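You operate a simulated robot arm through the tools that you are given. There is no shell and no other tool.

You run a simulated robot arm. Do the job below in one go: nothing can be reset, and whatever is moved stays where it is left.

TASK
Coat the middle of the slab with kiln wash from the tin.
Fine: use the felt-soled block, put it back and shut the tin; the slab stays on its base. A coat counts when it lies all over at full strength: go over it till it gets no stronger.
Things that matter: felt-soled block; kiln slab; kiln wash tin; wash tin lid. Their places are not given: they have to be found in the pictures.

Only the result counts: the job must be done as asked and must still hold three seconds after the hand-in. Knocking over, shifting, dropping, spilling or breaking anything else fails it.

THE ROBOT
A 6-joint arm with a two-finger gripper, fixed in place. Base frame: the origin is at the foot of the arm, x ahead of it, y to its left, z up; the work surface is at about z = 820. Readings come in mm, rad, newtons and seconds.
With the tool pointing down near the work surface it reaches from about 380 to 860 mm from the base axis. Its first joint turns from -2.897 to 2.897 rad. Payload 2.45 kg.
The TCP is the grasp point between the finger pads, 20 mm short of the fingertips. In the tool frame z runs along the fingers and y along their closing line. The gripper opens to 140 mm. The gripper's body begins 168 mm behind the TCP.
Orientation is that of the tool frame in the base frame, as [roll, pitch, yaw] about the fixed x, y, z axes, in that order (R = Rz(yaw) Ry(pitch) Rx(roll)). With the fingers straight down and closing along the base's y, the tool's x points along the base's -x, its y along +y and its z along -z.

THE INTERFACE
- The arm moves only by the tool send_rows. Its argument "increments" is a list that holds one entry, the list of rows, each a list of 6 numbers: the shift along the base's x, y, z in units of 20 mm (1.0 is 20 mm), then the turn, a rotation vector about the base's x, y, z in units of 5 degrees (1.0 is 5 degrees). In form: [[[tx, ty, tz, ax, ay, az], ...]]. A call has 1 to 20 rows; each row shifts and turns the commanded pose from where the row before left it. "grip" is the finger opening in mm, from 0 to 140, set as the call begins (left out, the last holds). A call with a number of a shift or a turn outside -1 to 1 is refused whole. Rows are played at 5 a second. More than 50 mm and 0.15 rad between two rows, or a gripper value outside its range, and nothing of the call is played. A pose out of reach is approached as far as the arm can. The call stops where the force on the tool passes 90 N (or 10 N more than at its start, if that is more) or the arm is blocked; 0.2 s more then pass. The fingers move at their own pace (about 45 mm/s each) and stop on an object; they squeeze with about 41 N. The grip force told is the motor's: it shows also when the fingers shut on nothing. Time passes only in rows, and 0.2 s behind the last, so rows that do not move let the fingers close. It gives the time, the measured TCP pose, the force on the tool (base axes), the opening and the grip force at its end, in the units of the frame above (readings bear some noise), with the torque about the TCP (base axes, N m) and any sound that the robot's microphone picked up.
- Cameras (640 x 400 px; columns grow to the right, rows downward): "scene" is fixed at [220.1, -648.6, 1458.2]; the picture's right is [0.73, -0.68, 0.00], its down [-0.66, -0.70, -0.28] and it looks along [0.19, 0.21, -0.96] (base axes); focal length 262 px, centre (320, 200). "wrist" rides on the gripper at [78, 11, -209] in the tool frame; the picture's right is [-0.14, 0.99, 0.00], its down [-0.92, -0.13, -0.37] and it looks along [-0.37, -0.05, 0.93] (tool axes); focal length 280 px, centre (320, 200).
- capture(camera): a new picture of that camera. It takes no simulated time.
- lift_body(by): slides the trunk up (or, below 0, down) by that many mm; the arm rides with it, the base frame stays. It gives what a move gives, with no picture.
- pixel_to_xyz(camera, pixels): for up to 12 pixels [column, row] of the newest picture of that camera ("zoom" is the newest enlarged one), the place [x, y, z] in the base frame of the surface seen there, good to about 3 mm. It takes no simulated time.
- inspect(camera, box): a new picture of the part [left, top, right, bottom] of that camera's present view, enlarged. It takes no simulated time.
- sign_off(): hands the job in; it is judged then, once.

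Leave the gripper open and the arm clear of the work at the hand-in unless told otherwise.

The tools are called by a JSON object that holds its "name" and its "arguments". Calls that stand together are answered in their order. send_rows: Moves the arm, as the interface text tells. Its arguments: {"type":"object","properties":{"increments":{"type":"array"},"grip":{"type":"number"}},"required":["increments"]} The other tools are called the same way: lift_body (by) slides the trunk up or down; capture (camera) takes a picture; pixel_to_xyz (camera, pixels) gives the place of the surface under pixels of a picture; inspect (camera, box) takes an enlarged picture of a part of a camera's view; sign_off () hands the job in.

At the start:

```text
clock: 0.0
tcp_pos: [409.1, -447.5, 1110.9]
orientation: [-3.142, 0.0, -3.142]
ft_force: [-0.6, -0.8, 0.1]
torque: [0.0, -0.01, 0.03]
width: 140.0
grasp_force: 0.1
trunk travel left (down, up): [-100.0, 130.0]
```

scene: 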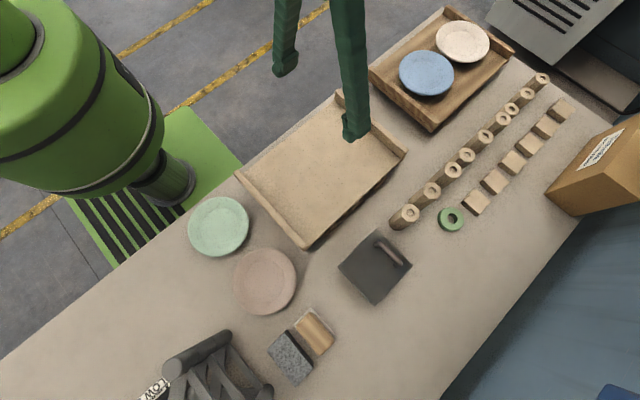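
wrist: 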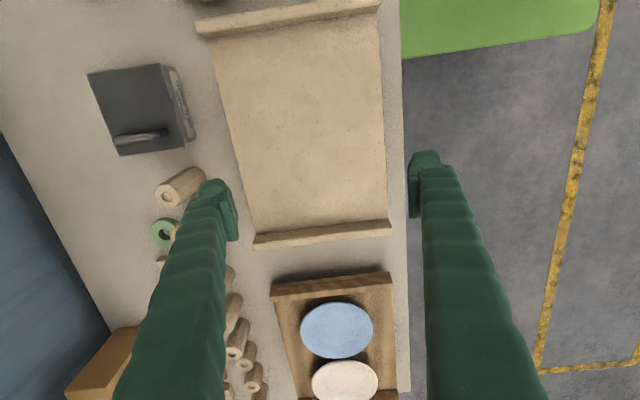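

I see a slab on a base (around pixel 320,165 in scene), a dark tin with a handled lid (375,265), and a block with felt and wood (300,345). I'll take enlarged views before any move.

{"name": "inspect", "arguments": {"camera": "scene", "box": [220, 220, 440, 400]}}

{"name": "inspect", "arguments": {"camera": "scene", "box": [220, 80, 420, 260]}}

{"name": "inspect", "arguments": {"camera": "wrist", "box": [60, 0, 420, 260]}}

```text
2.22 times, centred on (330, 310) of scene
```

zoom: 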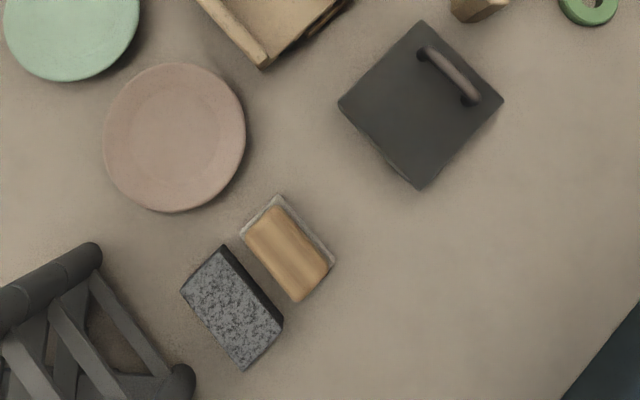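

```text
2.22 times, centred on (320, 170) of scene
```

zoom: 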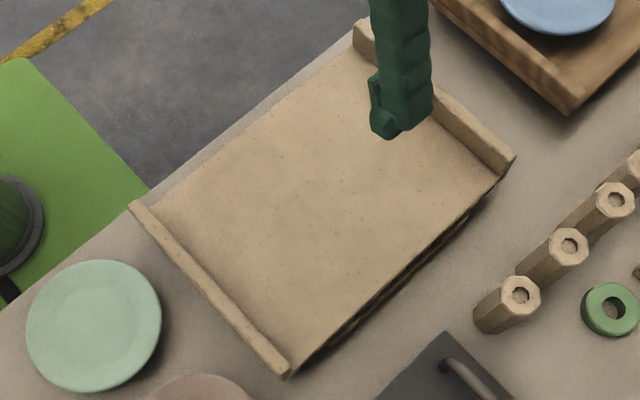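

```text
1.54 times, centred on (240, 130) of wrist
```

zoom: 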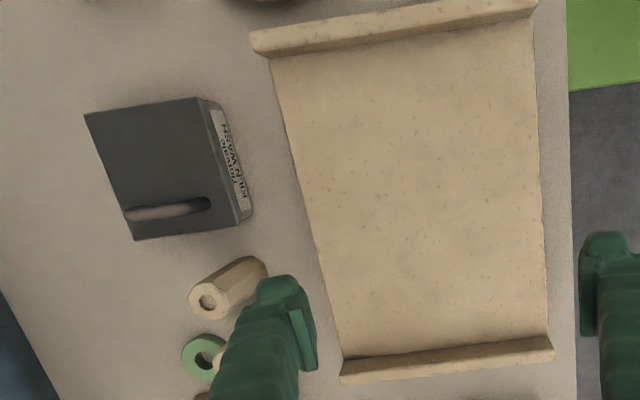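

The tin says KILN WASH. Two blocks sit side by side: one wood-topped with a pale sole, one grey and grainy. I'll read places for the lid, handle and blocks from scene pixels and the slab from others.

{"name": "pixel_to_xyz", "arguments": {"camera": "scene", "pixels": [[377, 231], [410, 265], [375, 303], [340, 266], [375, 270], [377, 243], [388, 253], [398, 264], [360, 270], [420, 300], [330, 290], [380, 320]]}}

{"name": "pixel_to_xyz", "arguments": {"camera": "scene", "pixels": [[312, 309], [298, 323], [319, 353], [335, 337], [316, 333], [310, 325], [321, 340], [288, 333], [270, 352], [295, 383], [311, 367], [292, 357]]}}

{"name": "pixel_to_xyz", "arguments": {"camera": "scene", "pixels": [[238, 172], [304, 247], [404, 150], [340, 92], [245, 174], [310, 238], [395, 160], [320, 170], [290, 200], [360, 160], [300, 160], [330, 200]]}}

{"name": "inspect", "arguments": {"camera": "scene", "box": [260, 300, 350, 390]}}

```text
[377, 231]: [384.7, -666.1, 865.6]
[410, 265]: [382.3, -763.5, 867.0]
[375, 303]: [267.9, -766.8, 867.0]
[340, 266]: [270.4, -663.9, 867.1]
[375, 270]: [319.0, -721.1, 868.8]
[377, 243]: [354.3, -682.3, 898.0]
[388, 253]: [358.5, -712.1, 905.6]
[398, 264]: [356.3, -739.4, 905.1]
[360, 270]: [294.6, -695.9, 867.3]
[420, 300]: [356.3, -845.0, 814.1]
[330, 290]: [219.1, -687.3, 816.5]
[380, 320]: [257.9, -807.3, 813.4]
```

```text
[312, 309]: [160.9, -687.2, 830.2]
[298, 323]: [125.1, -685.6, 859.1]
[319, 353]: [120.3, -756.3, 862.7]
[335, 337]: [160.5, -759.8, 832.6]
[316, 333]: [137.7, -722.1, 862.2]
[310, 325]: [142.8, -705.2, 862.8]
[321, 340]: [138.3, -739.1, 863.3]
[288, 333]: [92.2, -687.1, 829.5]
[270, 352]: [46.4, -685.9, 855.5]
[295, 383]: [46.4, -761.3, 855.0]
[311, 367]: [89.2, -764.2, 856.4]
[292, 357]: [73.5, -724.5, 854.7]
```

```text
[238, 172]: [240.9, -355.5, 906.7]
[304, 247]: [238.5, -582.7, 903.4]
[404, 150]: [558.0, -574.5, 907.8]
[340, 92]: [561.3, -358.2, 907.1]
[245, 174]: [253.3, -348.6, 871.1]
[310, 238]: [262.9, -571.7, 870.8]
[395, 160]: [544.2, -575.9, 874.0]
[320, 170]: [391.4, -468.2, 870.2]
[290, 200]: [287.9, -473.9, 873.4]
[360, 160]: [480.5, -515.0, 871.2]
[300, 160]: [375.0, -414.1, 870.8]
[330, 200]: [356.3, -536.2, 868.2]
```

```text
4.44 times, centred on (305, 345) of scene
```

zoom: 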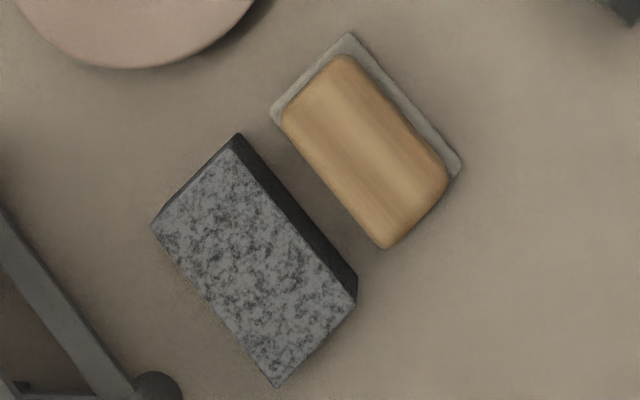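

The wood-topped block at about (139, -722) has a pale felt sole; the grey one beside it at (68, -724) looks like a rubbing stone. The slab top lies at z≈871 between two end rails (z≈907). The tin lid (z≈867) has its handle near the +x edge at (357, -712). I'll bring the wrist camera over the tin to see how the lid works.

{"name": "send_rows", "arguments": {"increments": [[[-0.41, -0.875, -0.3, 0, 0, 0], [-0.41, -0.875, -0.3, 0, 0, 0], [-0.41, -0.875, -0.3, 0, 0, 0], [-0.41, -0.875, -0.3, 0, 0, 0], [-0.41, -0.875, -0.3, 0, 0, 0], [-0.41, -0.875, -0.3, 0, 0, 0], [-0.41, -0.875, -0.3, 0, 0, 0], [-0.41, -0.875, -0.3, 0, 0, 0], [-0.41, -0.875, -0.3, 0, 0, 0], [-0.41, -0.875, -0.3, 0, 0, 0], [-0.41, -0.875, -0.3, 0, 0, 0], [-0.41, -0.875, -0.3, 0, 0, 0], [-0.41, -0.875, -0.3, 0, 0, 0], [-0.41, -0.875, -0.3, 0, 0, 0], [-0.41, -0.875, -0.3, 0, 0, 0], [0, 0, 0, 0, 0, 0]]]}}

{"name": "capture", "arguments": {"camera": "wrist"}}

{"name": "capture", "arguments": {"camera": "scene"}}

```text
clock: 3.4
tcp_pos: [286.3, -709.4, 1019.1]
orientation: [-3.141, 0.0, -3.142]
ft_force: [-0.3, 0.0, 0.6]
torque: [0.02, -0.01, 0.0]
width: 140.1
grasp_force: 0.0
trunk travel left (down, up): [-100.0, 130.0]
```

```text
taken
```

wrist: 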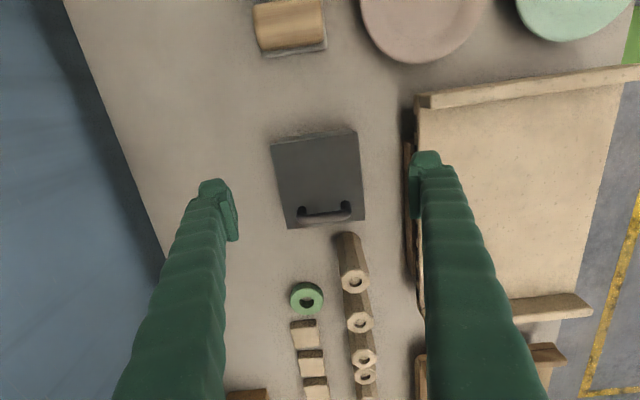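

```text
taken
```

scene: 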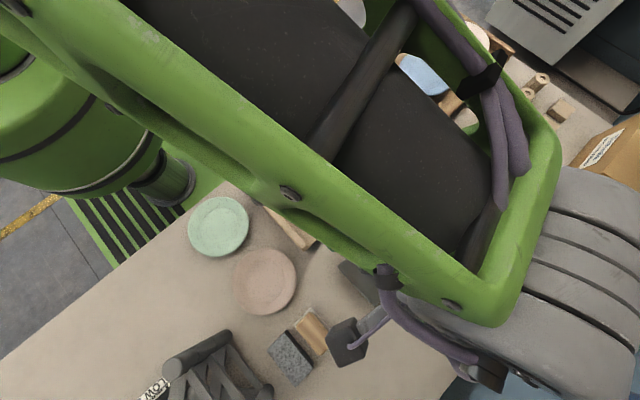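

Now the wrist sees the tin at (318,180) with the handle at (325,214). I'll enlarge the tin and the slab edge.

{"name": "inspect", "arguments": {"camera": "wrist", "box": [240, 110, 400, 240]}}

{"name": "inspect", "arguments": {"camera": "wrist", "box": [400, 50, 640, 330]}}

{"name": "inspect", "arguments": {"camera": "wrist", "box": [230, 0, 350, 75]}}

```text
3.08 times, centred on (320, 175) of wrist
```

zoom: 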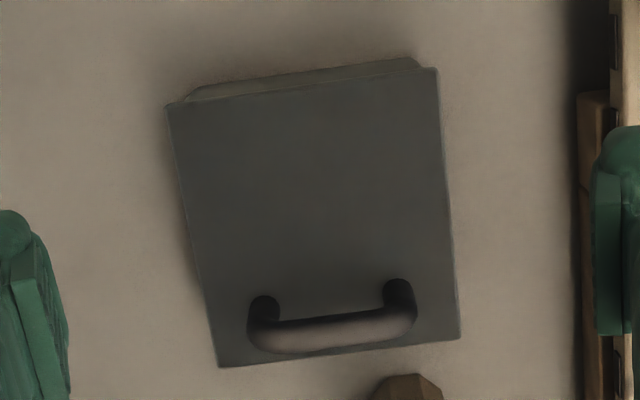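

```text
1.43 times, centred on (520, 190) of wrist
```

zoom: 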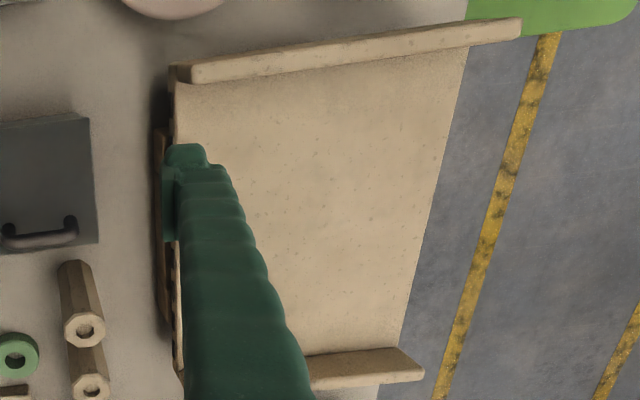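

```text
5.33 times, centred on (290, 38) of wrist
```

zoom: 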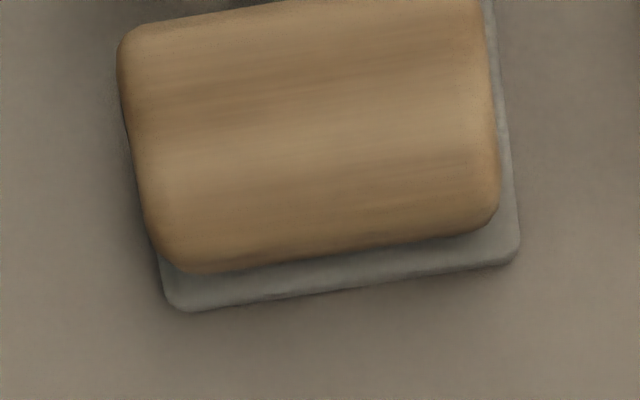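

The felt block is clear (wood top, grey felt sole). I'll read places on the tin, the neighbouring posts, and free table areas, for the lid's resting place.

{"name": "pixel_to_xyz", "arguments": {"camera": "wrist", "pixels": [[271, 145], [356, 132], [365, 219], [289, 228], [315, 133], [303, 212], [325, 214], [348, 207], [345, 240], [353, 281], [306, 298], [330, 190]]}}

{"name": "pixel_to_xyz", "arguments": {"camera": "scene", "pixels": [[150, 290], [100, 330], [60, 370], [130, 310], [200, 300], [240, 330], [205, 335], [170, 365], [230, 365], [250, 385], [300, 395], [350, 390]]}}

{"name": "pixel_to_xyz", "arguments": {"camera": "wrist", "pixels": [[407, 150], [407, 200], [420, 110], [413, 125], [409, 240], [420, 250], [240, 80], [220, 130], [180, 160], [350, 90], [380, 100], [390, 200]]}}

```text
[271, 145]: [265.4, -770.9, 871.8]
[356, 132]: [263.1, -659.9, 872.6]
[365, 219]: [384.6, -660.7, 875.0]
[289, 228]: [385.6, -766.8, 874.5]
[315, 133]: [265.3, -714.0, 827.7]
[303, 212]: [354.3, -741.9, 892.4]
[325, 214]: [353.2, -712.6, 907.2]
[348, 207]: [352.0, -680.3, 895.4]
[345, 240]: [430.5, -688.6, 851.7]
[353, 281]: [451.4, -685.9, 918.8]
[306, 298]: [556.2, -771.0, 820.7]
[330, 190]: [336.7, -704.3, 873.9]
```

```text
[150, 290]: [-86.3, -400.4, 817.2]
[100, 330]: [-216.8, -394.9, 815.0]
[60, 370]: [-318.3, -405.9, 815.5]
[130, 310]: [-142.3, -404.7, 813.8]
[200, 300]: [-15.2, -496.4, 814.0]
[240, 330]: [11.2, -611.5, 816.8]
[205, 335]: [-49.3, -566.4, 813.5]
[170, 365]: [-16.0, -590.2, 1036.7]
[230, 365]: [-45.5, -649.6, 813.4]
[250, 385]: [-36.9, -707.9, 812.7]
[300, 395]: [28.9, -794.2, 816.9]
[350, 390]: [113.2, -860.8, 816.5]
```

```text
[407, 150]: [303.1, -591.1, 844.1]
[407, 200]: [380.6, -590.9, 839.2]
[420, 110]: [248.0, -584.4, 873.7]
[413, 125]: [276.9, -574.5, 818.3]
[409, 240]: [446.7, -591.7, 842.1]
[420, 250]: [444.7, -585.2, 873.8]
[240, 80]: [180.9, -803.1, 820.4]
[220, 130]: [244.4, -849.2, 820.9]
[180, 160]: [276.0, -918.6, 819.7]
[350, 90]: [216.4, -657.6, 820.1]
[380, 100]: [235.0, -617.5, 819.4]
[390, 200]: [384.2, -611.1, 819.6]
```

The lid spans x 265–385, y −770…−660, top z≈871; the handle bar runs along y at x≈353, top z≈907. Next I'll turn the gripper −90° so the fingers close along x, and come above the handle at a safe height for a closer look.

{"name": "send_rows", "arguments": {"increments": [[[0.185, 0, 0, 0, 0, -1], [0.185, 0, 0, 0, 0, -1], [0.185, 0, 0, 0, 0, -1], [0.185, 0, 0, 0, 0, -1], [0.185, 0, 0, 0, 0, -1], [0.185, 0, 0, 0, 0, -1], [0.185, 0, 0, 0, 0, -1], [0.185, 0, 0, 0, 0, -1], [0.185, 0, 0, 0, 0, -1], [0.185, 0, 0, 0, 0, -1], [0.185, 0, 0, 0, 0, -1], [0.185, 0, 0, 0, 0, -1], [0.185, 0, 0, 0, 0, -1], [0.185, 0, 0, 0, 0, -1], [0.185, 0, 0, 0, 0, -1], [0.185, 0, 0, 0, 0, -1], [0.185, 0, 0, 0, 0, -1], [0.185, 0, 0, 0, 0, -1], [0, 0, 0, 0, 0, 0]]], "grip": 70}}

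{"name": "capture", "arguments": {"camera": "wrist"}}

```text
clock: 7.4
tcp_pos: [352.8, -708.4, 1020.1]
orientation: [-3.141, 0.0, 1.569]
ft_force: [-0.2, 0.2, 0.6]
torque: [0.02, -0.02, 0.03]
width: 70.1
grasp_force: 0.1
trunk travel left (down, up): [-100.0, 130.0]
```

```text
taken
```

wrist: 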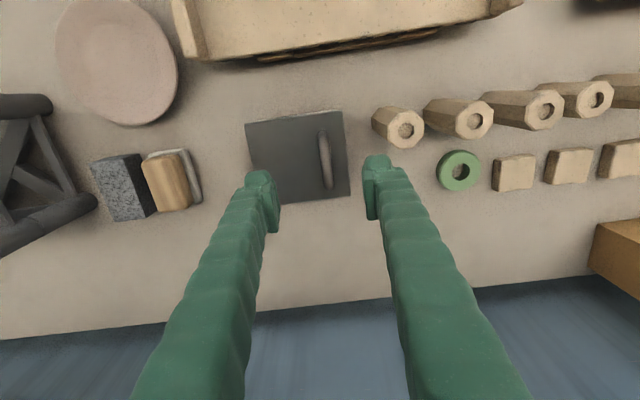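

Handle now appears between the fingers at (325,158). I'll enlarge the tin and the slab's front side.

{"name": "inspect", "arguments": {"camera": "wrist", "box": [230, 90, 420, 220]}}

{"name": "inspect", "arguments": {"camera": "wrist", "box": [170, 0, 530, 90]}}

{"name": "pixel_to_xyz", "arguments": {"camera": "wrist", "pixels": [[322, 135], [325, 155], [329, 183], [245, 122], [341, 112], [349, 195], [258, 204], [405, 130], [378, 110], [300, 112], [205, 58], [500, 12]]}}

```text
3.08 times, centred on (325, 155) of wrist
```

zoom: 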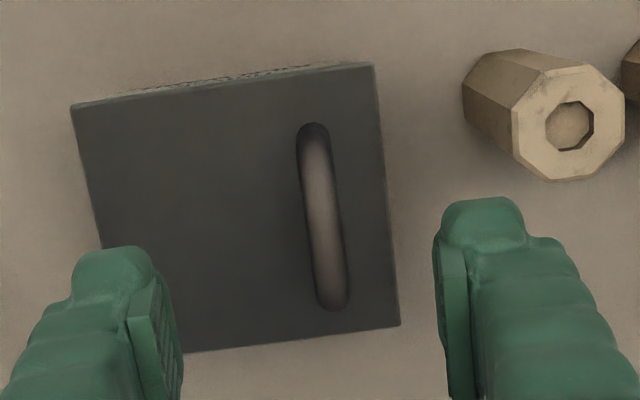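

```text
1.78 times, centred on (350, 45) of wrist
```

zoom: 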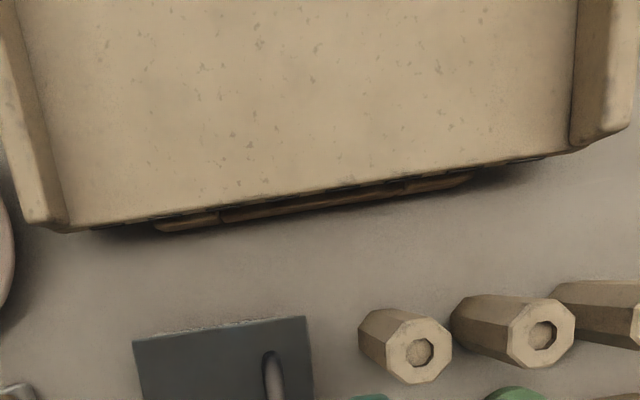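

```text
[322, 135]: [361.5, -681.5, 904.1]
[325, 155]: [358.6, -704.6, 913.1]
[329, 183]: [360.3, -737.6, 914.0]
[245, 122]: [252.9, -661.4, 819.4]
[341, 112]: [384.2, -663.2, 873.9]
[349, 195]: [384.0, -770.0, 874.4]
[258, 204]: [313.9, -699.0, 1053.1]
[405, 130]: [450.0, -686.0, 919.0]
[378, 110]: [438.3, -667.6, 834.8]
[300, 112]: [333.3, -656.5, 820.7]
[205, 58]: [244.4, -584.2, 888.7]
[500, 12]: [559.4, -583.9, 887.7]
```

The slab (with end rails of the same material) sits on a narrower base, visible beneath its front edge at x≈300–450, so I must press only lightly and near the middle. Now I'll lower over the handle (bar at about x 357, y −711, z 900), fingers still open 70 mm.

{"name": "send_rows", "arguments": {"increments": [[[0.1, -0.1, -0.97, 0, 0, 0], [0.05, -0.03, -0.97, 0, 0, 0], [0, 0, -0.97, 0, 0, 0], [0, 0, -0.97, 0, 0, 0], [0, 0, -0.97, 0, 0, 0], [0, 0, -0.97, 0, 0, 0], [0, 0, 0, 0, 0, 0]]]}}

{"name": "capture", "arguments": {"camera": "wrist"}}

```text
clock: 9.0
tcp_pos: [355.9, -711.7, 903.9]
orientation: [-3.141, 0.001, 1.572]
ft_force: [0.2, 0.4, 0.6]
torque: [-0.05, 0.0, 0.04]
width: 69.8
grasp_force: 0.0
trunk travel left (down, up): [-100.0, 130.0]
```

```text
taken
```

wrist: 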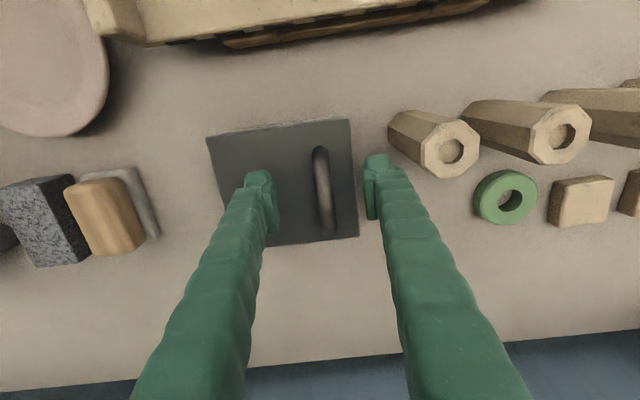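

The bar is centred between the pads (column 322). Closing on the handle.

{"name": "send_rows", "arguments": {"increments": [[[0, 0, 0, 0, 0, 0], [0, 0, 0, 0, 0, 0], [0, 0, 0, 0, 0, 0], [0, 0, 0, 0, 0, 0], [0, 0, 0, 0, 0, 0], [0, 0, 0, 0, 0, 0], [0, 0, 0, 0, 0, 0]]], "grip": 0}}

{"name": "inspect", "arguments": {"camera": "wrist", "box": [200, 90, 420, 260]}}

```text
clock: 10.6
tcp_pos: [359.0, -712.1, 904.3]
orientation: [3.14, 0.001, 1.57]
ft_force: [26.6, 1.5, 9.4]
torque: [0.4, -0.01, -0.18]
width: 9.3
grasp_force: 36.5
trunk travel left (down, up): [-100.0, 130.0]
```

```text
2.35 times, centred on (310, 175) of wrist
```

zoom: 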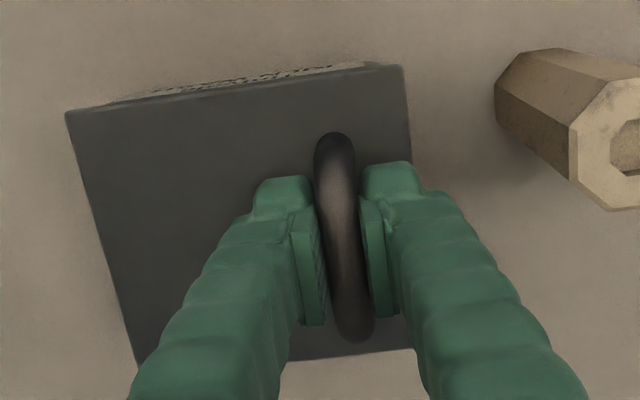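

Gripped: width 9.3 mm; there is 26 N sideways because the bar is a few mm further in +x. I'll shift +x 4 mm to relax, then lift slowly by a few mm to feel whether the lid is loose or hinged.

{"name": "send_rows", "arguments": {"increments": [[[0.1, 0, 0, 0, 0, 0], [0.1, 0, 0, 0, 0, 0], [0, 0, 0, 0, 0, 0]]]}}

{"name": "send_rows", "arguments": {"increments": [[[0, 0, 0.1, 0, 0, 0], [0, 0, 0.1, 0, 0, 0], [0, 0, 0, 0, 0, 0]]]}}

```text
clock: 11.4
tcp_pos: [360.1, -712.2, 902.9]
orientation: [-3.139, -0.001, 1.57]
ft_force: [15.0, -1.0, 5.0]
torque: [-0.61, 0.07, -0.01]
width: 9.3
grasp_force: 36.3
trunk travel left (down, up): [-100.0, 130.0]
```

```text
clock: 12.2
tcp_pos: [357.3, -711.9, 906.1]
orientation: [-3.141, -0.001, 1.57]
ft_force: [1.0, -1.0, -1.5]
torque: [-0.11, -0.11, 0.13]
width: 9.5
grasp_force: 36.2
trunk travel left (down, up): [-100.0, 130.0]
```

The lid follows with little force. I'll lift another 8 mm and look.

{"name": "send_rows", "arguments": {"increments": [[[0, 0, 0.2, 0, 0, 0], [0, 0, 0.2, 0, 0, 0], [0, 0, 0, 0, 0, 0]]]}}

{"name": "inspect", "arguments": {"camera": "wrist", "box": [200, 90, 420, 260]}}

```text
clock: 13.0
tcp_pos: [354.8, -711.4, 913.2]
orientation: [-3.138, -0.003, 1.57]
ft_force: [-26.5, -0.3, -15.8]
torque: [-0.51, -0.11, 0.36]
width: 9.0
grasp_force: 36.4
trunk travel left (down, up): [-100.0, 130.0]
```

```text
2.35 times, centred on (310, 175) of wrist
```

zoom: 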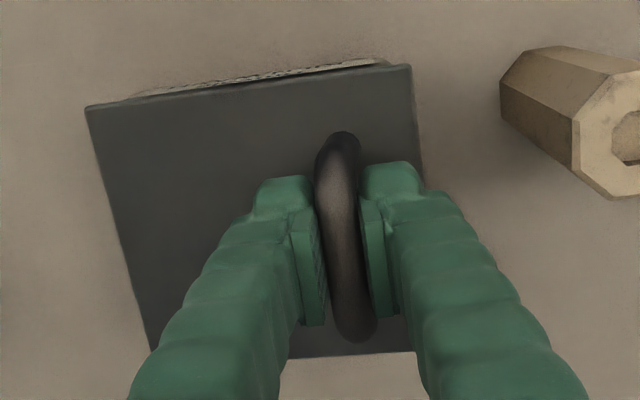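

The pull is now −x and down: the lid is hinged on its −x side (hinge near x 265, z 868). I'll follow that arc: first relax onto it and go to about 20° open.

{"name": "send_rows", "arguments": {"increments": [[[-0.375, 0, 0.12, 0, 0, 0], [-0.235, 0, 0.37, 0, 0, 0], [-0.265, 0, 0.35, 0, 0, 0], [0, 0, 0, 0, 0, 0]]]}}

{"name": "inspect", "arguments": {"camera": "wrist", "box": [200, 90, 420, 260]}}

```text
clock: 14.0
tcp_pos: [343.1, -712.9, 935.4]
orientation: [3.139, 0.0, 1.574]
ft_force: [-2.8, 0.9, -3.6]
torque: [0.26, -0.12, 0.63]
width: 9.1
grasp_force: 37.1
trunk travel left (down, up): [-100.0, 130.0]
```

```text
2.35 times, centred on (310, 175) of wrist
```

zoom: 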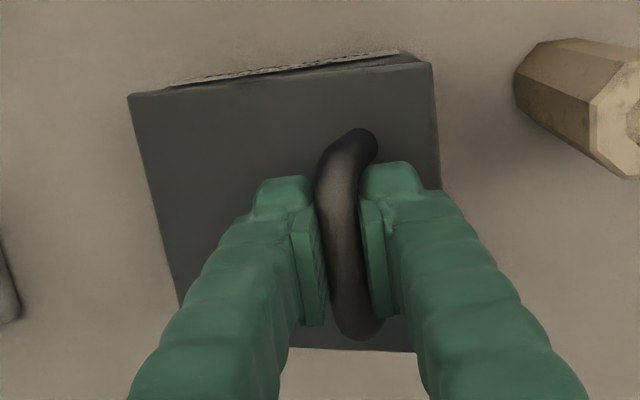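

It tracks the arc with only ~4 N. Continuing to about 50° open.

{"name": "send_rows", "arguments": {"increments": [[[-0.295, 0, 0.325, 0, 0, 0], [-0.325, 0, 0.295, 0, 0, 0], [-0.345, 0, 0.27, 0, 0, 0], [-0.37, 0, 0.24, 0, 0, 0], [-0.385, 0, 0.205, 0, 0, 0], [-0.405, 0, 0.165, 0, 0, 0], [0, 0, 0, 0, 0, 0]]]}}

{"name": "capture", "arguments": {"camera": "wrist"}}

```text
clock: 15.6
tcp_pos: [300.2, -714.1, 964.8]
orientation: [3.141, 0.004, 1.572]
ft_force: [6.1, -12.0, 14.6]
torque: [-0.33, 0.01, 1.19]
width: 9.5
grasp_force: 37.1
trunk travel left (down, up): [-100.0, 130.0]
```

```text
taken
```

wrist: 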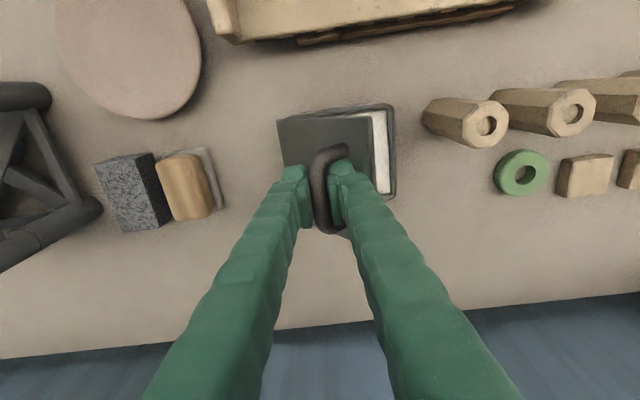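

The white wash is visible inside. I'll look closely at the fingers against the lid before going on.

{"name": "inspect", "arguments": {"camera": "wrist", "box": [250, 90, 420, 250]}}

{"name": "capture", "arguments": {"camera": "scene"}}

```text
2.50 times, centred on (335, 170) of wrist
```

zoom: 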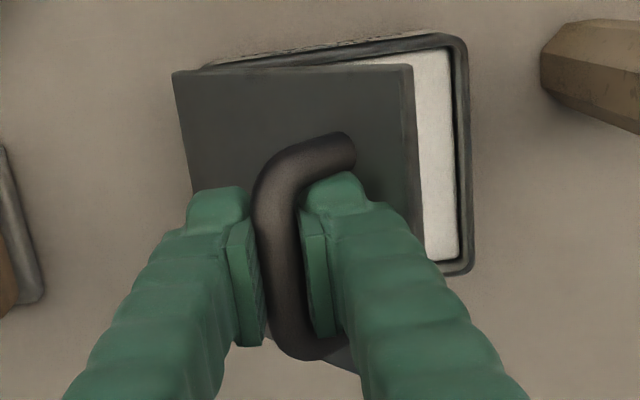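

```text
taken
```

scene: 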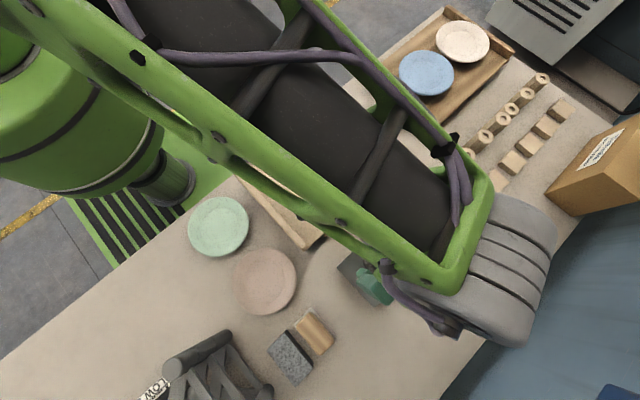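

Still fine; clearance between finger and lid grows from here. Next to about 70°.

{"name": "send_rows", "arguments": {"increments": [[[-0.42, 0, 0.15, 0, 0, 0], [-0.43, 0, 0.12, 0, 0, 0], [-0.435, 0, 0.06, 0, 0, 0], [-0.435, 0, 0.02, 0, 0, 0], [0, 0, 0, 0, 0, 0]]]}}

{"name": "inspect", "arguments": {"camera": "wrist", "box": [250, 90, 450, 250]}}

```text
clock: 16.8
tcp_pos: [265.7, -713.3, 972.2]
orientation: [-3.141, 0.006, 1.572]
ft_force: [7.0, -14.5, 28.0]
torque: [-0.73, -0.59, 1.82]
width: 9.3
grasp_force: 37.2
trunk travel left (down, up): [-100.0, 130.0]
```

```text
2.50 times, centred on (350, 170) of wrist
```

zoom: 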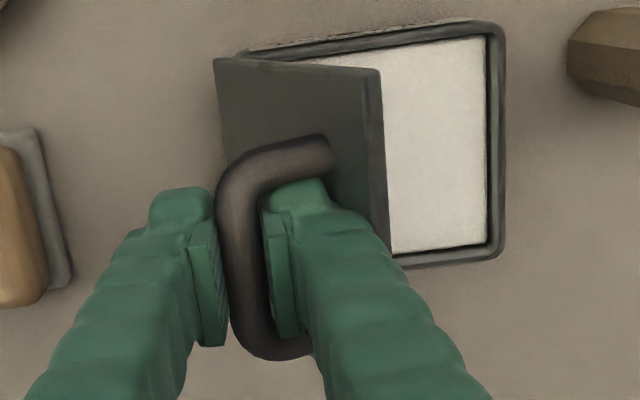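

Upward push of 28 N means the true arc is a few mm higher. I'll correct upward and proceed to about 90°.

{"name": "send_rows", "arguments": {"increments": [[[0, 0, 0.2, 0, 0, 0], [-0.62, 0, 0.0, 0, 0, 0], [-0.46, 0, -0.05, 0, 0, 0], [-0.445, 0, -0.1, 0, 0, 0], [0, 0, 0, 0, 0, 0]]]}}

{"name": "inspect", "arguments": {"camera": "wrist", "box": [250, 90, 450, 250]}}

```text
clock: 18.0
tcp_pos: [233.3, -712.1, 970.0]
orientation: [3.14, -0.001, 1.571]
ft_force: [-2.4, -18.3, 7.4]
torque: [0.29, 0.16, 1.22]
width: 10.2
grasp_force: 36.8
trunk travel left (down, up): [-100.0, 130.0]
```

```text
2.50 times, centred on (350, 170) of wrist
```

zoom: 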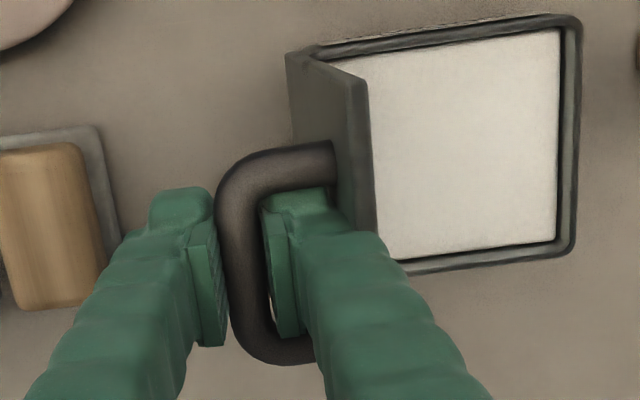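

About 85–88° open now. Continuing past vertical in small steps, watching for a stop.

{"name": "send_rows", "arguments": {"increments": [[[-0.44, 0, -0.125, 0, 0, 0], [-0.43, 0, -0.17, 0, 0, 0], [0, 0, 0, 0, 0, 0]]]}}

{"name": "send_rows", "arguments": {"increments": [[[-0.41, 0, -0.2, 0, 0, 0], [0, 0, 0, 0, 0, 0]]]}}

{"name": "inspect", "arguments": {"camera": "wrist", "box": [250, 90, 450, 250]}}

```text
clock: 18.8
tcp_pos: [223.0, -712.8, 966.1]
orientation: [3.137, 0.003, 1.573]
ft_force: [30.6, -9.9, 20.4]
torque: [0.04, -3.84, 1.91]
width: 9.3
grasp_force: 36.8
trunk travel left (down, up): [-100.0, 130.0]
```

```text
clock: 19.4
tcp_pos: [219.9, -712.7, 965.8]
orientation: [3.129, 0.007, 1.568]
ft_force: [48.6, -6.3, 36.7]
torque: [0.69, -6.23, 2.13]
width: 9.8
grasp_force: 37.4
trunk travel left (down, up): [-100.0, 130.0]
```

```text
2.50 times, centred on (350, 170) of wrist
```

zoom: 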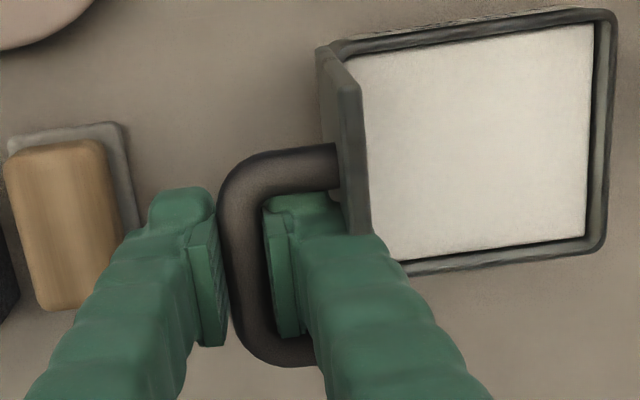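

The force rose to 48 N: the lid's stop is reached at roughly 90–95°. I'll relax the push and measure the lid's lean before letting go.

{"name": "send_rows", "arguments": {"increments": [[[0.35, 0, 0.15, 0, 0, 0], [0.35, 0, 0.15, 0, 0, 0], [0, 0, 0, 0, 0, 0]]]}}

{"name": "capture", "arguments": {"camera": "wrist"}}

{"name": "capture", "arguments": {"camera": "scene"}}

```text
clock: 20.2
tcp_pos: [223.9, -712.6, 965.5]
orientation: [3.141, 0.002, 1.571]
ft_force: [19.3, -10.2, 14.2]
torque: [-0.7, -2.54, 2.06]
width: 9.3
grasp_force: 37.0
trunk travel left (down, up): [-100.0, 130.0]
```

```text
taken
```

wrist: 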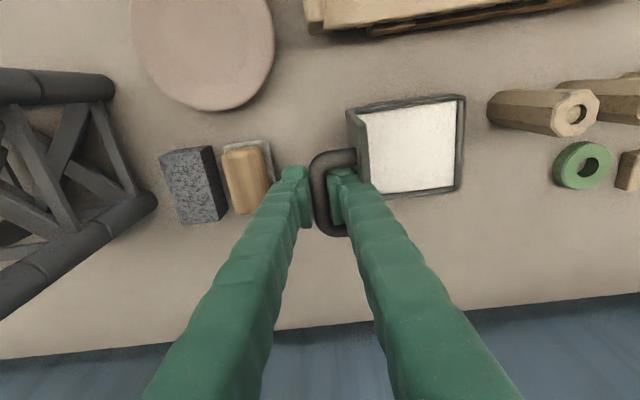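

```text
taken
```

scene: 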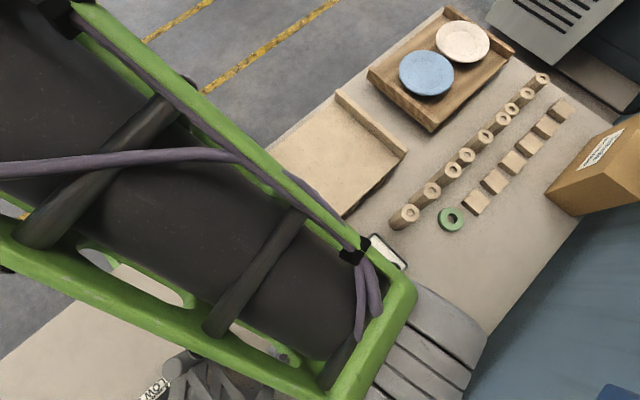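

{"name": "inspect", "arguments": {"camera": "wrist", "box": [300, 80, 480, 250]}}

```text
2.35 times, centred on (390, 165) of wrist
```

zoom: 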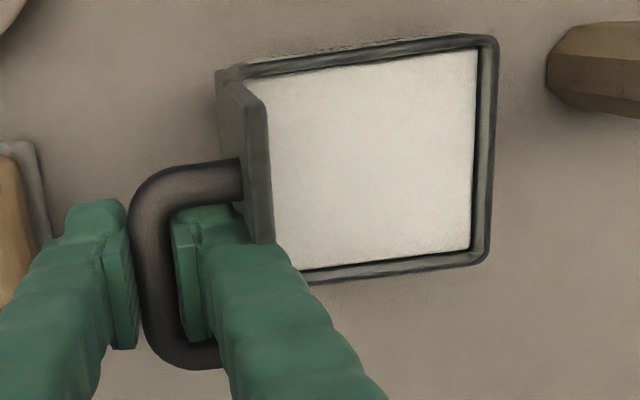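

I'll read the lid's top edge, its outer face lower down, the tin rim and the wash surface from this zoom.

{"name": "pixel_to_xyz", "arguments": {"camera": "zoom", "pixels": [[243, 86], [255, 150], [265, 230], [225, 100], [222, 80], [228, 130], [300, 120], [400, 200], [450, 100], [484, 150], [380, 53], [300, 62]]}}

{"name": "pixel_to_xyz", "arguments": {"camera": "zoom", "pixels": [[490, 60], [484, 250], [340, 275], [160, 200], [145, 260], [240, 72], [285, 80], [470, 60], [465, 240], [290, 260], [240, 110], [232, 150]]}}

```text
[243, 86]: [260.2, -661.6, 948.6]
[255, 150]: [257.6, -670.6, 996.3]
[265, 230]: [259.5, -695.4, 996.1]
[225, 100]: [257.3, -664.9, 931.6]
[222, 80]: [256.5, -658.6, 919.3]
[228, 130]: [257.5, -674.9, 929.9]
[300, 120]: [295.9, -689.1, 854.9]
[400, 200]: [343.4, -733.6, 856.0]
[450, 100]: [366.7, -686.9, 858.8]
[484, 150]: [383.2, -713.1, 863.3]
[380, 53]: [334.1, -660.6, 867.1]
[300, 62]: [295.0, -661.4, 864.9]
```

```text
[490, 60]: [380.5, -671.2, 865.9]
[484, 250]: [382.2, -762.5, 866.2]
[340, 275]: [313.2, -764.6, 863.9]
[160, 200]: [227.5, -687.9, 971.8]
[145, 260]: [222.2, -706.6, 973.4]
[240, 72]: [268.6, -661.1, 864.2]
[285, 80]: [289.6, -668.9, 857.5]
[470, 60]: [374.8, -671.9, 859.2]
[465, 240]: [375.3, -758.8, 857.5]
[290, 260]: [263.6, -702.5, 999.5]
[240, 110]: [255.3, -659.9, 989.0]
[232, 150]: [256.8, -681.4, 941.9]
```

The open lid stands about vertical with its handle outboard (bar at x≈224); the wash surface lies at z≈857, rim z≈866, opening about x 273–378, y −762…−668. I'll open the fingers a little (the +x finger would still catch the bar) to see if the lid stays.

{"name": "send_rows", "arguments": {"increments": [[[0.08, 0, 0.04, 0, 0, 0], [0, 0, 0, 0, 0, 0], [0, 0, 0, 0, 0, 0]]], "grip": 20}}

{"name": "inspect", "arguments": {"camera": "wrist", "box": [300, 80, 480, 250]}}

```text
clock: 21.0
tcp_pos: [224.6, -711.4, 965.2]
orientation: [-3.141, -0.002, 1.572]
ft_force: [-1.5, -7.1, -2.0]
torque: [-0.11, 0.14, -0.1]
width: 19.4
grasp_force: 0.1
trunk travel left (down, up): [-100.0, 130.0]
```

```text
2.35 times, centred on (390, 165) of wrist
```

zoom: 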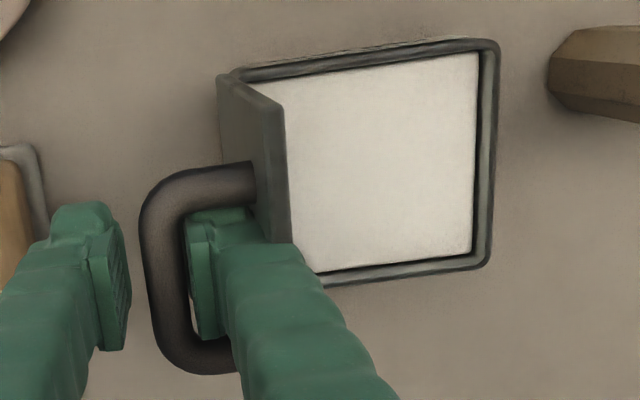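

The bar sits close to the +x finger. I'll move +x a few mm to see if the bar follows (lid falling) or stays.

{"name": "send_rows", "arguments": {"increments": [[[0.2, 0, 0, 0, 0, 0], [0, 0, 0, 0, 0, 0], [0, 0, 0, 0, 0, 0]]]}}

{"name": "inspect", "arguments": {"camera": "wrist", "box": [300, 80, 480, 250]}}

```text
clock: 21.8
tcp_pos: [229.6, -711.0, 966.5]
orientation: [3.14, -0.003, 1.57]
ft_force: [-2.8, 0.2, -6.3]
torque: [-0.05, 0.49, 0.01]
width: 16.8
grasp_force: 0.0
trunk travel left (down, up): [-100.0, 130.0]
```

```text
2.35 times, centred on (390, 165) of wrist
```

zoom: 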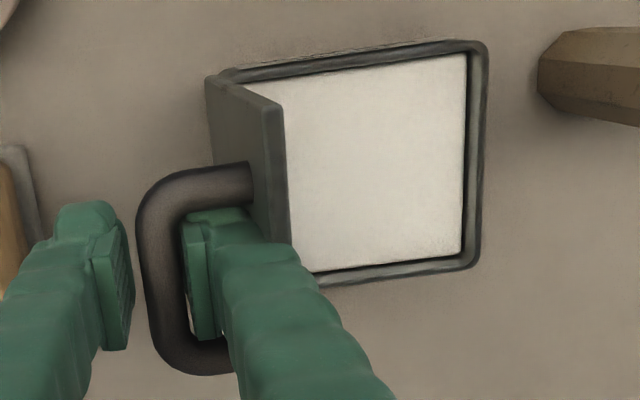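

{"name": "pixel_to_xyz", "arguments": {"camera": "zoom", "pixels": [[150, 230], [155, 200], [160, 300], [195, 175], [270, 140], [275, 200], [235, 95], [215, 110], [225, 150], [105, 300], [205, 290], [240, 250]]}}

{"name": "capture", "arguments": {"camera": "wrist"}}

```text
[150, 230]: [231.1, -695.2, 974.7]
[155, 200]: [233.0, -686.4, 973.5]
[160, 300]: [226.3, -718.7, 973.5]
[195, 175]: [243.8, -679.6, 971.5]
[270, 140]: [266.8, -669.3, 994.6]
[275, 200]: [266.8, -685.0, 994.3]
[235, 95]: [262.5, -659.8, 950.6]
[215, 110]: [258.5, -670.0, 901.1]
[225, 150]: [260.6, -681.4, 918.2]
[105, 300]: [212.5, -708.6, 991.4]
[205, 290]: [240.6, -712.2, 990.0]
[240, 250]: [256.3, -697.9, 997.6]
```

```text
taken
```

wrist: 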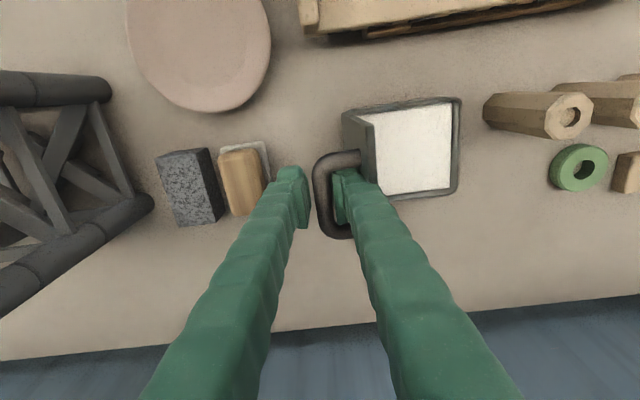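

The lid now leans about 5° towards closed — the finger's thick outer side had pushed it. I'll push the bar back −x to the stop with the finger, then centre the finger in the gap and see whether the lid stays.

{"name": "send_rows", "arguments": {"increments": [[[-0.3, 0, 0, 0, 0, 0], [-0.3, 0, 0, 0, 0, 0], [0, 0, 0, 0, 0, 0]]]}}

{"name": "inspect", "arguments": {"camera": "wrist", "box": [300, 80, 480, 250]}}

```text
clock: 22.6
tcp_pos: [217.3, -711.9, 966.7]
orientation: [-3.141, 0.0, 1.57]
ft_force: [5.6, 1.4, -8.3]
torque: [0.09, -0.07, 0.12]
width: 24.5
grasp_force: 2.7
trunk travel left (down, up): [-100.0, 130.0]
```

```text
2.35 times, centred on (390, 165) of wrist
```

zoom: 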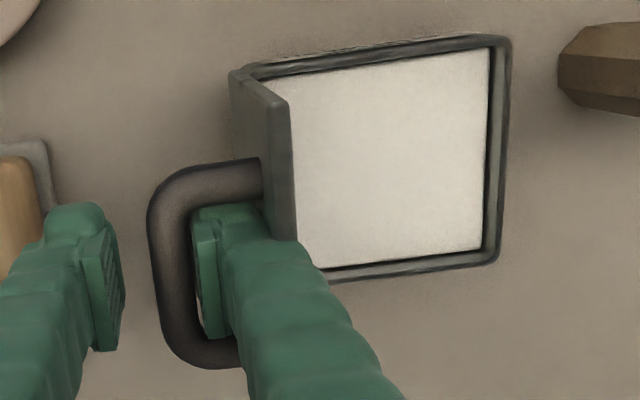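

Bar is against the stop again (finger pushed by 5 N). Now backing +x 6 mm to check if a gap opens between bar and finger.

{"name": "send_rows", "arguments": {"increments": [[[0.3, 0, 0, 0, 0, 0], [0, 0, 0, 0, 0, 0], [0, 0, 0, 0, 0, 0]]]}}

{"name": "inspect", "arguments": {"camera": "wrist", "box": [300, 80, 480, 250]}}

```text
clock: 23.4
tcp_pos: [221.5, -712.7, 967.4]
orientation: [-3.141, 0.001, 1.569]
ft_force: [0.3, 1.4, 0.6]
torque: [0.06, -0.08, 0.07]
width: 20.2
grasp_force: 0.2
trunk travel left (down, up): [-100.0, 130.0]
```

```text
2.35 times, centred on (390, 165) of wrist
```

zoom: 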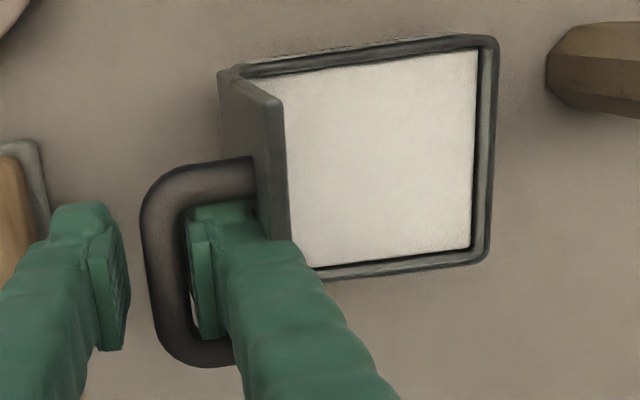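

No force now. I'll raise slowly straight up 20 mm and check the lid again.

{"name": "send_rows", "arguments": {"increments": [[[0, 0, 0.5, 0, 0, 0], [0, 0, 0.5, 0, 0, 0], [0, 0, 0, 0, 0, 0]]]}}

{"name": "inspect", "arguments": {"camera": "wrist", "box": [300, 80, 480, 250]}}

```text
clock: 24.2
tcp_pos: [224.5, -714.4, 974.5]
orientation: [-3.137, -0.017, 1.571]
ft_force: [10.6, -18.6, -78.5]
torque: [0.05, 1.93, 0.26]
width: 26.0
grasp_force: 4.8
trunk travel left (down, up): [-100.0, 130.0]
```

```text
2.35 times, centred on (390, 165) of wrist
```

zoom: 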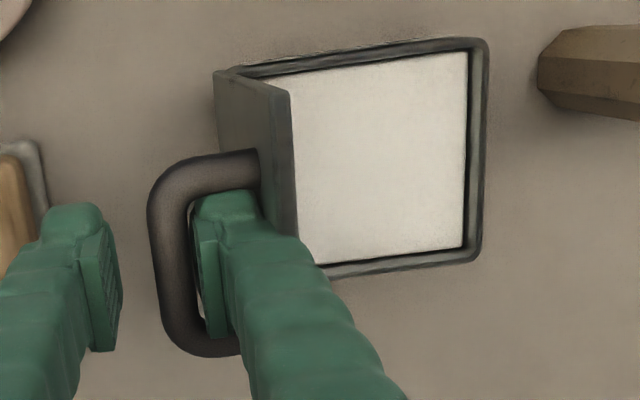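

A 78 N downward pull: the finger inside the handle loop is jamming instead of sliding out. I'll go straight back down to relieve it.

{"name": "send_rows", "arguments": {"increments": [[[0, 0, -0.5, 0, 0, 0], [-0.1, 0, -0.6, 0, 0, 0], [0, 0, 0, 0, 0, 0]]]}}

{"name": "capture", "arguments": {"camera": "wrist"}}

{"name": "inspect", "arguments": {"camera": "wrist", "box": [270, 140, 390, 250]}}

```text
clock: 25.0
tcp_pos: [221.0, -713.6, 974.6]
orientation: [3.137, 0.013, 1.571]
ft_force: [2.2, 8.9, 41.4]
torque: [1.03, -1.96, 0.84]
width: 25.1
grasp_force: 3.9
trunk travel left (down, up): [-100.0, 130.0]
```

```text
taken
```

wrist: 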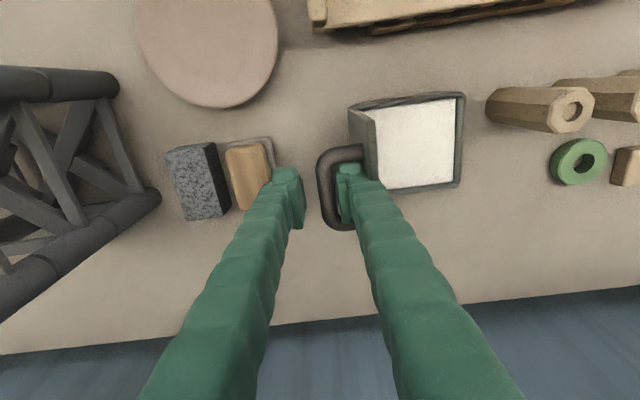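

```text
3.64 times, centred on (330, 195) of wrist
```

zoom: 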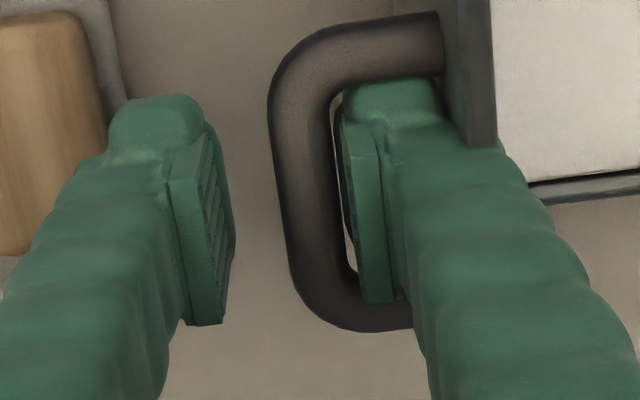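

The finger is wedged between bar and lid because I opened outward towards the lid plate. I'll re-close on the bar (which draws the finger away from the lid) and relax back onto the arc.

{"name": "send_rows", "arguments": {"increments": [[[0.15, 0, 0.3, 0, 0, 0], [0.15, 0, 0, 0, 0, 0], [0.1, 0, 0, 0, 0, 0], [0, 0, 0, 0, 0, 0]]], "grip": 0}}

{"name": "inspect", "arguments": {"camera": "wrist", "box": [270, 110, 450, 250]}}

```text
clock: 26.0
tcp_pos: [228.2, -713.7, 973.1]
orientation: [3.141, 0.005, 1.571]
ft_force: [7.5, -11.8, 27.6]
torque: [-0.83, -1.59, 1.55]
width: 12.3
grasp_force: 39.3
trunk travel left (down, up): [-100.0, 130.0]
```

```text
2.86 times, centred on (360, 180) of wrist
```

zoom: 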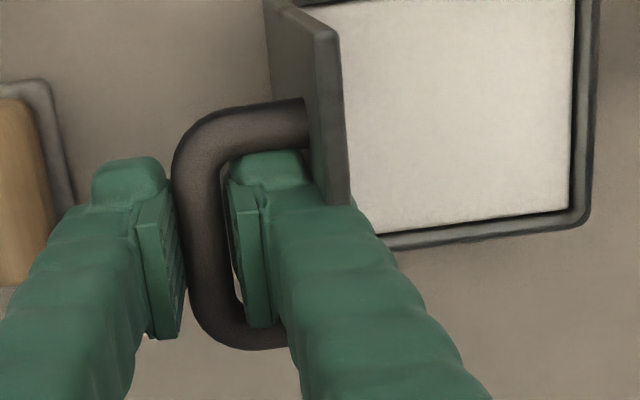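

Now I'll follow the arc back toward closed by 20° and see whether the forces relax.

{"name": "send_rows", "arguments": {"increments": [[[0.0, 0, 0.15, 0, 0, 0], [0.445, 0, 0.1, 0, 0, 0], [0.45, 0, 0.06, 0, 0, 0], [0, 0, 0, 0, 0, 0]]]}}

{"name": "send_rows", "arguments": {"increments": [[[0.455, 0, 0.03, 0, 0, 0], [0.46, 0, -0.02, 0, 0, 0], [0, 0, 0, 0, 0, 0]]]}}

{"name": "inspect", "arguments": {"camera": "wrist", "box": [250, 90, 450, 250]}}

```text
clock: 27.0
tcp_pos: [245.9, -713.4, 972.5]
orientation: [3.141, -0.003, 1.569]
ft_force: [-2.9, -21.7, -11.9]
torque: [-0.24, 0.49, 1.28]
width: 9.6
grasp_force: 37.2
trunk travel left (down, up): [-100.0, 130.0]
```

```text
clock: 27.8
tcp_pos: [265.4, -713.6, 972.9]
orientation: [3.141, -0.006, 1.57]
ft_force: [-7.1, -19.8, -27.4]
torque: [0.42, 0.73, 1.4]
width: 9.8
grasp_force: 36.5
trunk travel left (down, up): [-100.0, 130.0]
```

```text
2.50 times, centred on (350, 170) of wrist
```

zoom: 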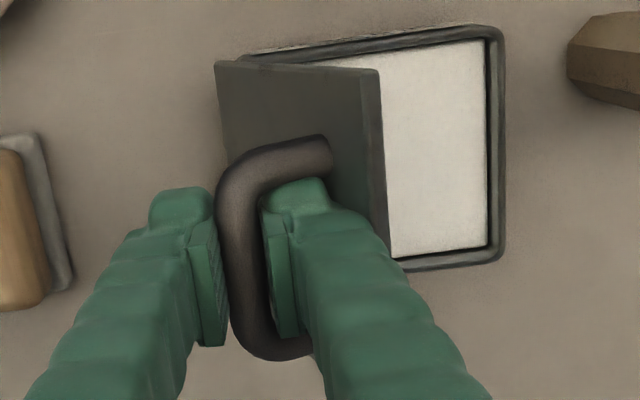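

Back at about 70° with a clean grip. The straddling grip is the problem, so I'll close the lid again along the arc and re-grip the handle by its ends (closing along y), so the tool can pivot about the bar without entering the loop.

{"name": "send_rows", "arguments": {"increments": [[[0.31, -0.1, -0.255, 0, 0, 0], [0.45, 0, -0.07, 0, 0, 0], [0.445, 0, -0.105, 0, 0, 0], [0.435, 0, -0.145, 0, 0, 0], [0.42, 0, -0.185, 0, 0, 0], [0.405, 0, -0.22, 0, 0, 0], [0.38, 0, -0.255, 0, 0, 0], [0, 0, 0, 0, 0, 0]]]}}

{"name": "send_rows", "arguments": {"increments": [[[0.36, 0, -0.285, 0, 0, 0], [0.33, 0, -0.315, 0, 0, 0], [0.305, 0, -0.345, 0, 0, 0], [0.27, 0, -0.37, 0, 0, 0], [0.24, 0, -0.39, 0, 0, 0], [0, 0, 0, 0, 0, 0]]]}}

{"name": "inspect", "arguments": {"camera": "wrist", "box": [200, 90, 420, 260]}}

```text
clock: 29.6
tcp_pos: [322.5, -714.2, 952.0]
orientation: [3.141, -0.001, 1.571]
ft_force: [-1.0, 3.2, -1.3]
torque: [0.3, -0.01, 0.99]
width: 9.3
grasp_force: 36.3
trunk travel left (down, up): [-100.0, 130.0]
```

```text
clock: 31.0
tcp_pos: [351.2, -713.9, 918.0]
orientation: [3.141, 0.001, 1.571]
ft_force: [-5.1, 0.7, -3.5]
torque: [-0.07, -0.03, 0.43]
width: 9.2
grasp_force: 36.8
trunk travel left (down, up): [-100.0, 130.0]
```

```text
2.35 times, centred on (310, 175) of wrist
```

zoom: 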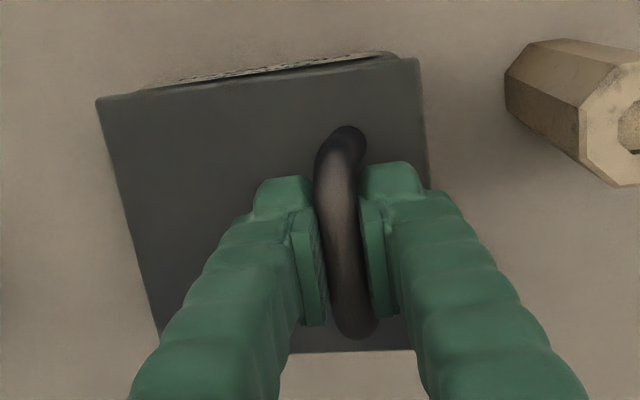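

Lid nearly closed. Finishing the closing, then opening the fingers to release and rising.

{"name": "send_rows", "arguments": {"increments": [[[0.205, 0, -0.41, 0, 0, 0], [0.165, 0, -0.4, 0, 0, 0], [0, 0, -0.05, 0, 0, 0], [0, 0, 0, 0, 0, 0]]]}}

{"name": "send_rows", "arguments": {"increments": [[[0, 0, 0, 0, 0, 0], [0, 0, 0, 0, 0, 0], [0, 0, 0, 0, 0, 0], [0, 0, 0, 0, 0, 0]]], "grip": 50}}

{"name": "send_rows", "arguments": {"increments": [[[0, 0, 0.8, 0, 0, 0], [0, 0, 0.9, 0, 0, 0], [0, 0, 0.9, 0, 0, 0], [0, 0, 0.9, 0, 0, 0], [0, 0, 0.9, 0, 0, 0], [0, 0, 0, 0, 0, 0]]]}}

{"name": "capture", "arguments": {"camera": "wrist"}}

```text
clock: 32.0
tcp_pos: [359.8, -713.6, 901.6]
orientation: [3.141, 0.0, 1.572]
ft_force: [-2.2, 0.3, -1.3]
torque: [-0.16, 0.02, 0.03]
width: 9.1
grasp_force: 36.3
trunk travel left (down, up): [-100.0, 130.0]
```

```text
clock: 33.0
tcp_pos: [359.1, -713.3, 902.2]
orientation: [-3.141, 0.0, 1.571]
ft_force: [0.1, -0.5, 0.3]
torque: [0.01, 0.02, 0.01]
width: 50.0
grasp_force: 0.0
trunk travel left (down, up): [-100.0, 130.0]
```

```text
clock: 34.4
tcp_pos: [360.3, -712.7, 990.5]
orientation: [3.14, 0.0, 1.572]
ft_force: [-0.5, -0.2, -0.1]
torque: [-0.02, 0.02, 0.0]
width: 50.0
grasp_force: 0.0
trunk travel left (down, up): [-100.0, 130.0]
```

```text
taken
```

wrist: 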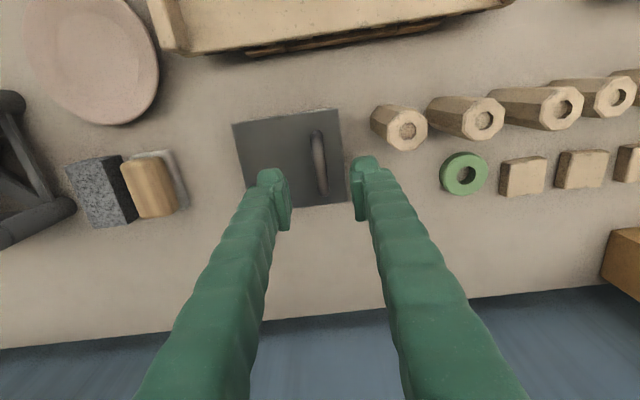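

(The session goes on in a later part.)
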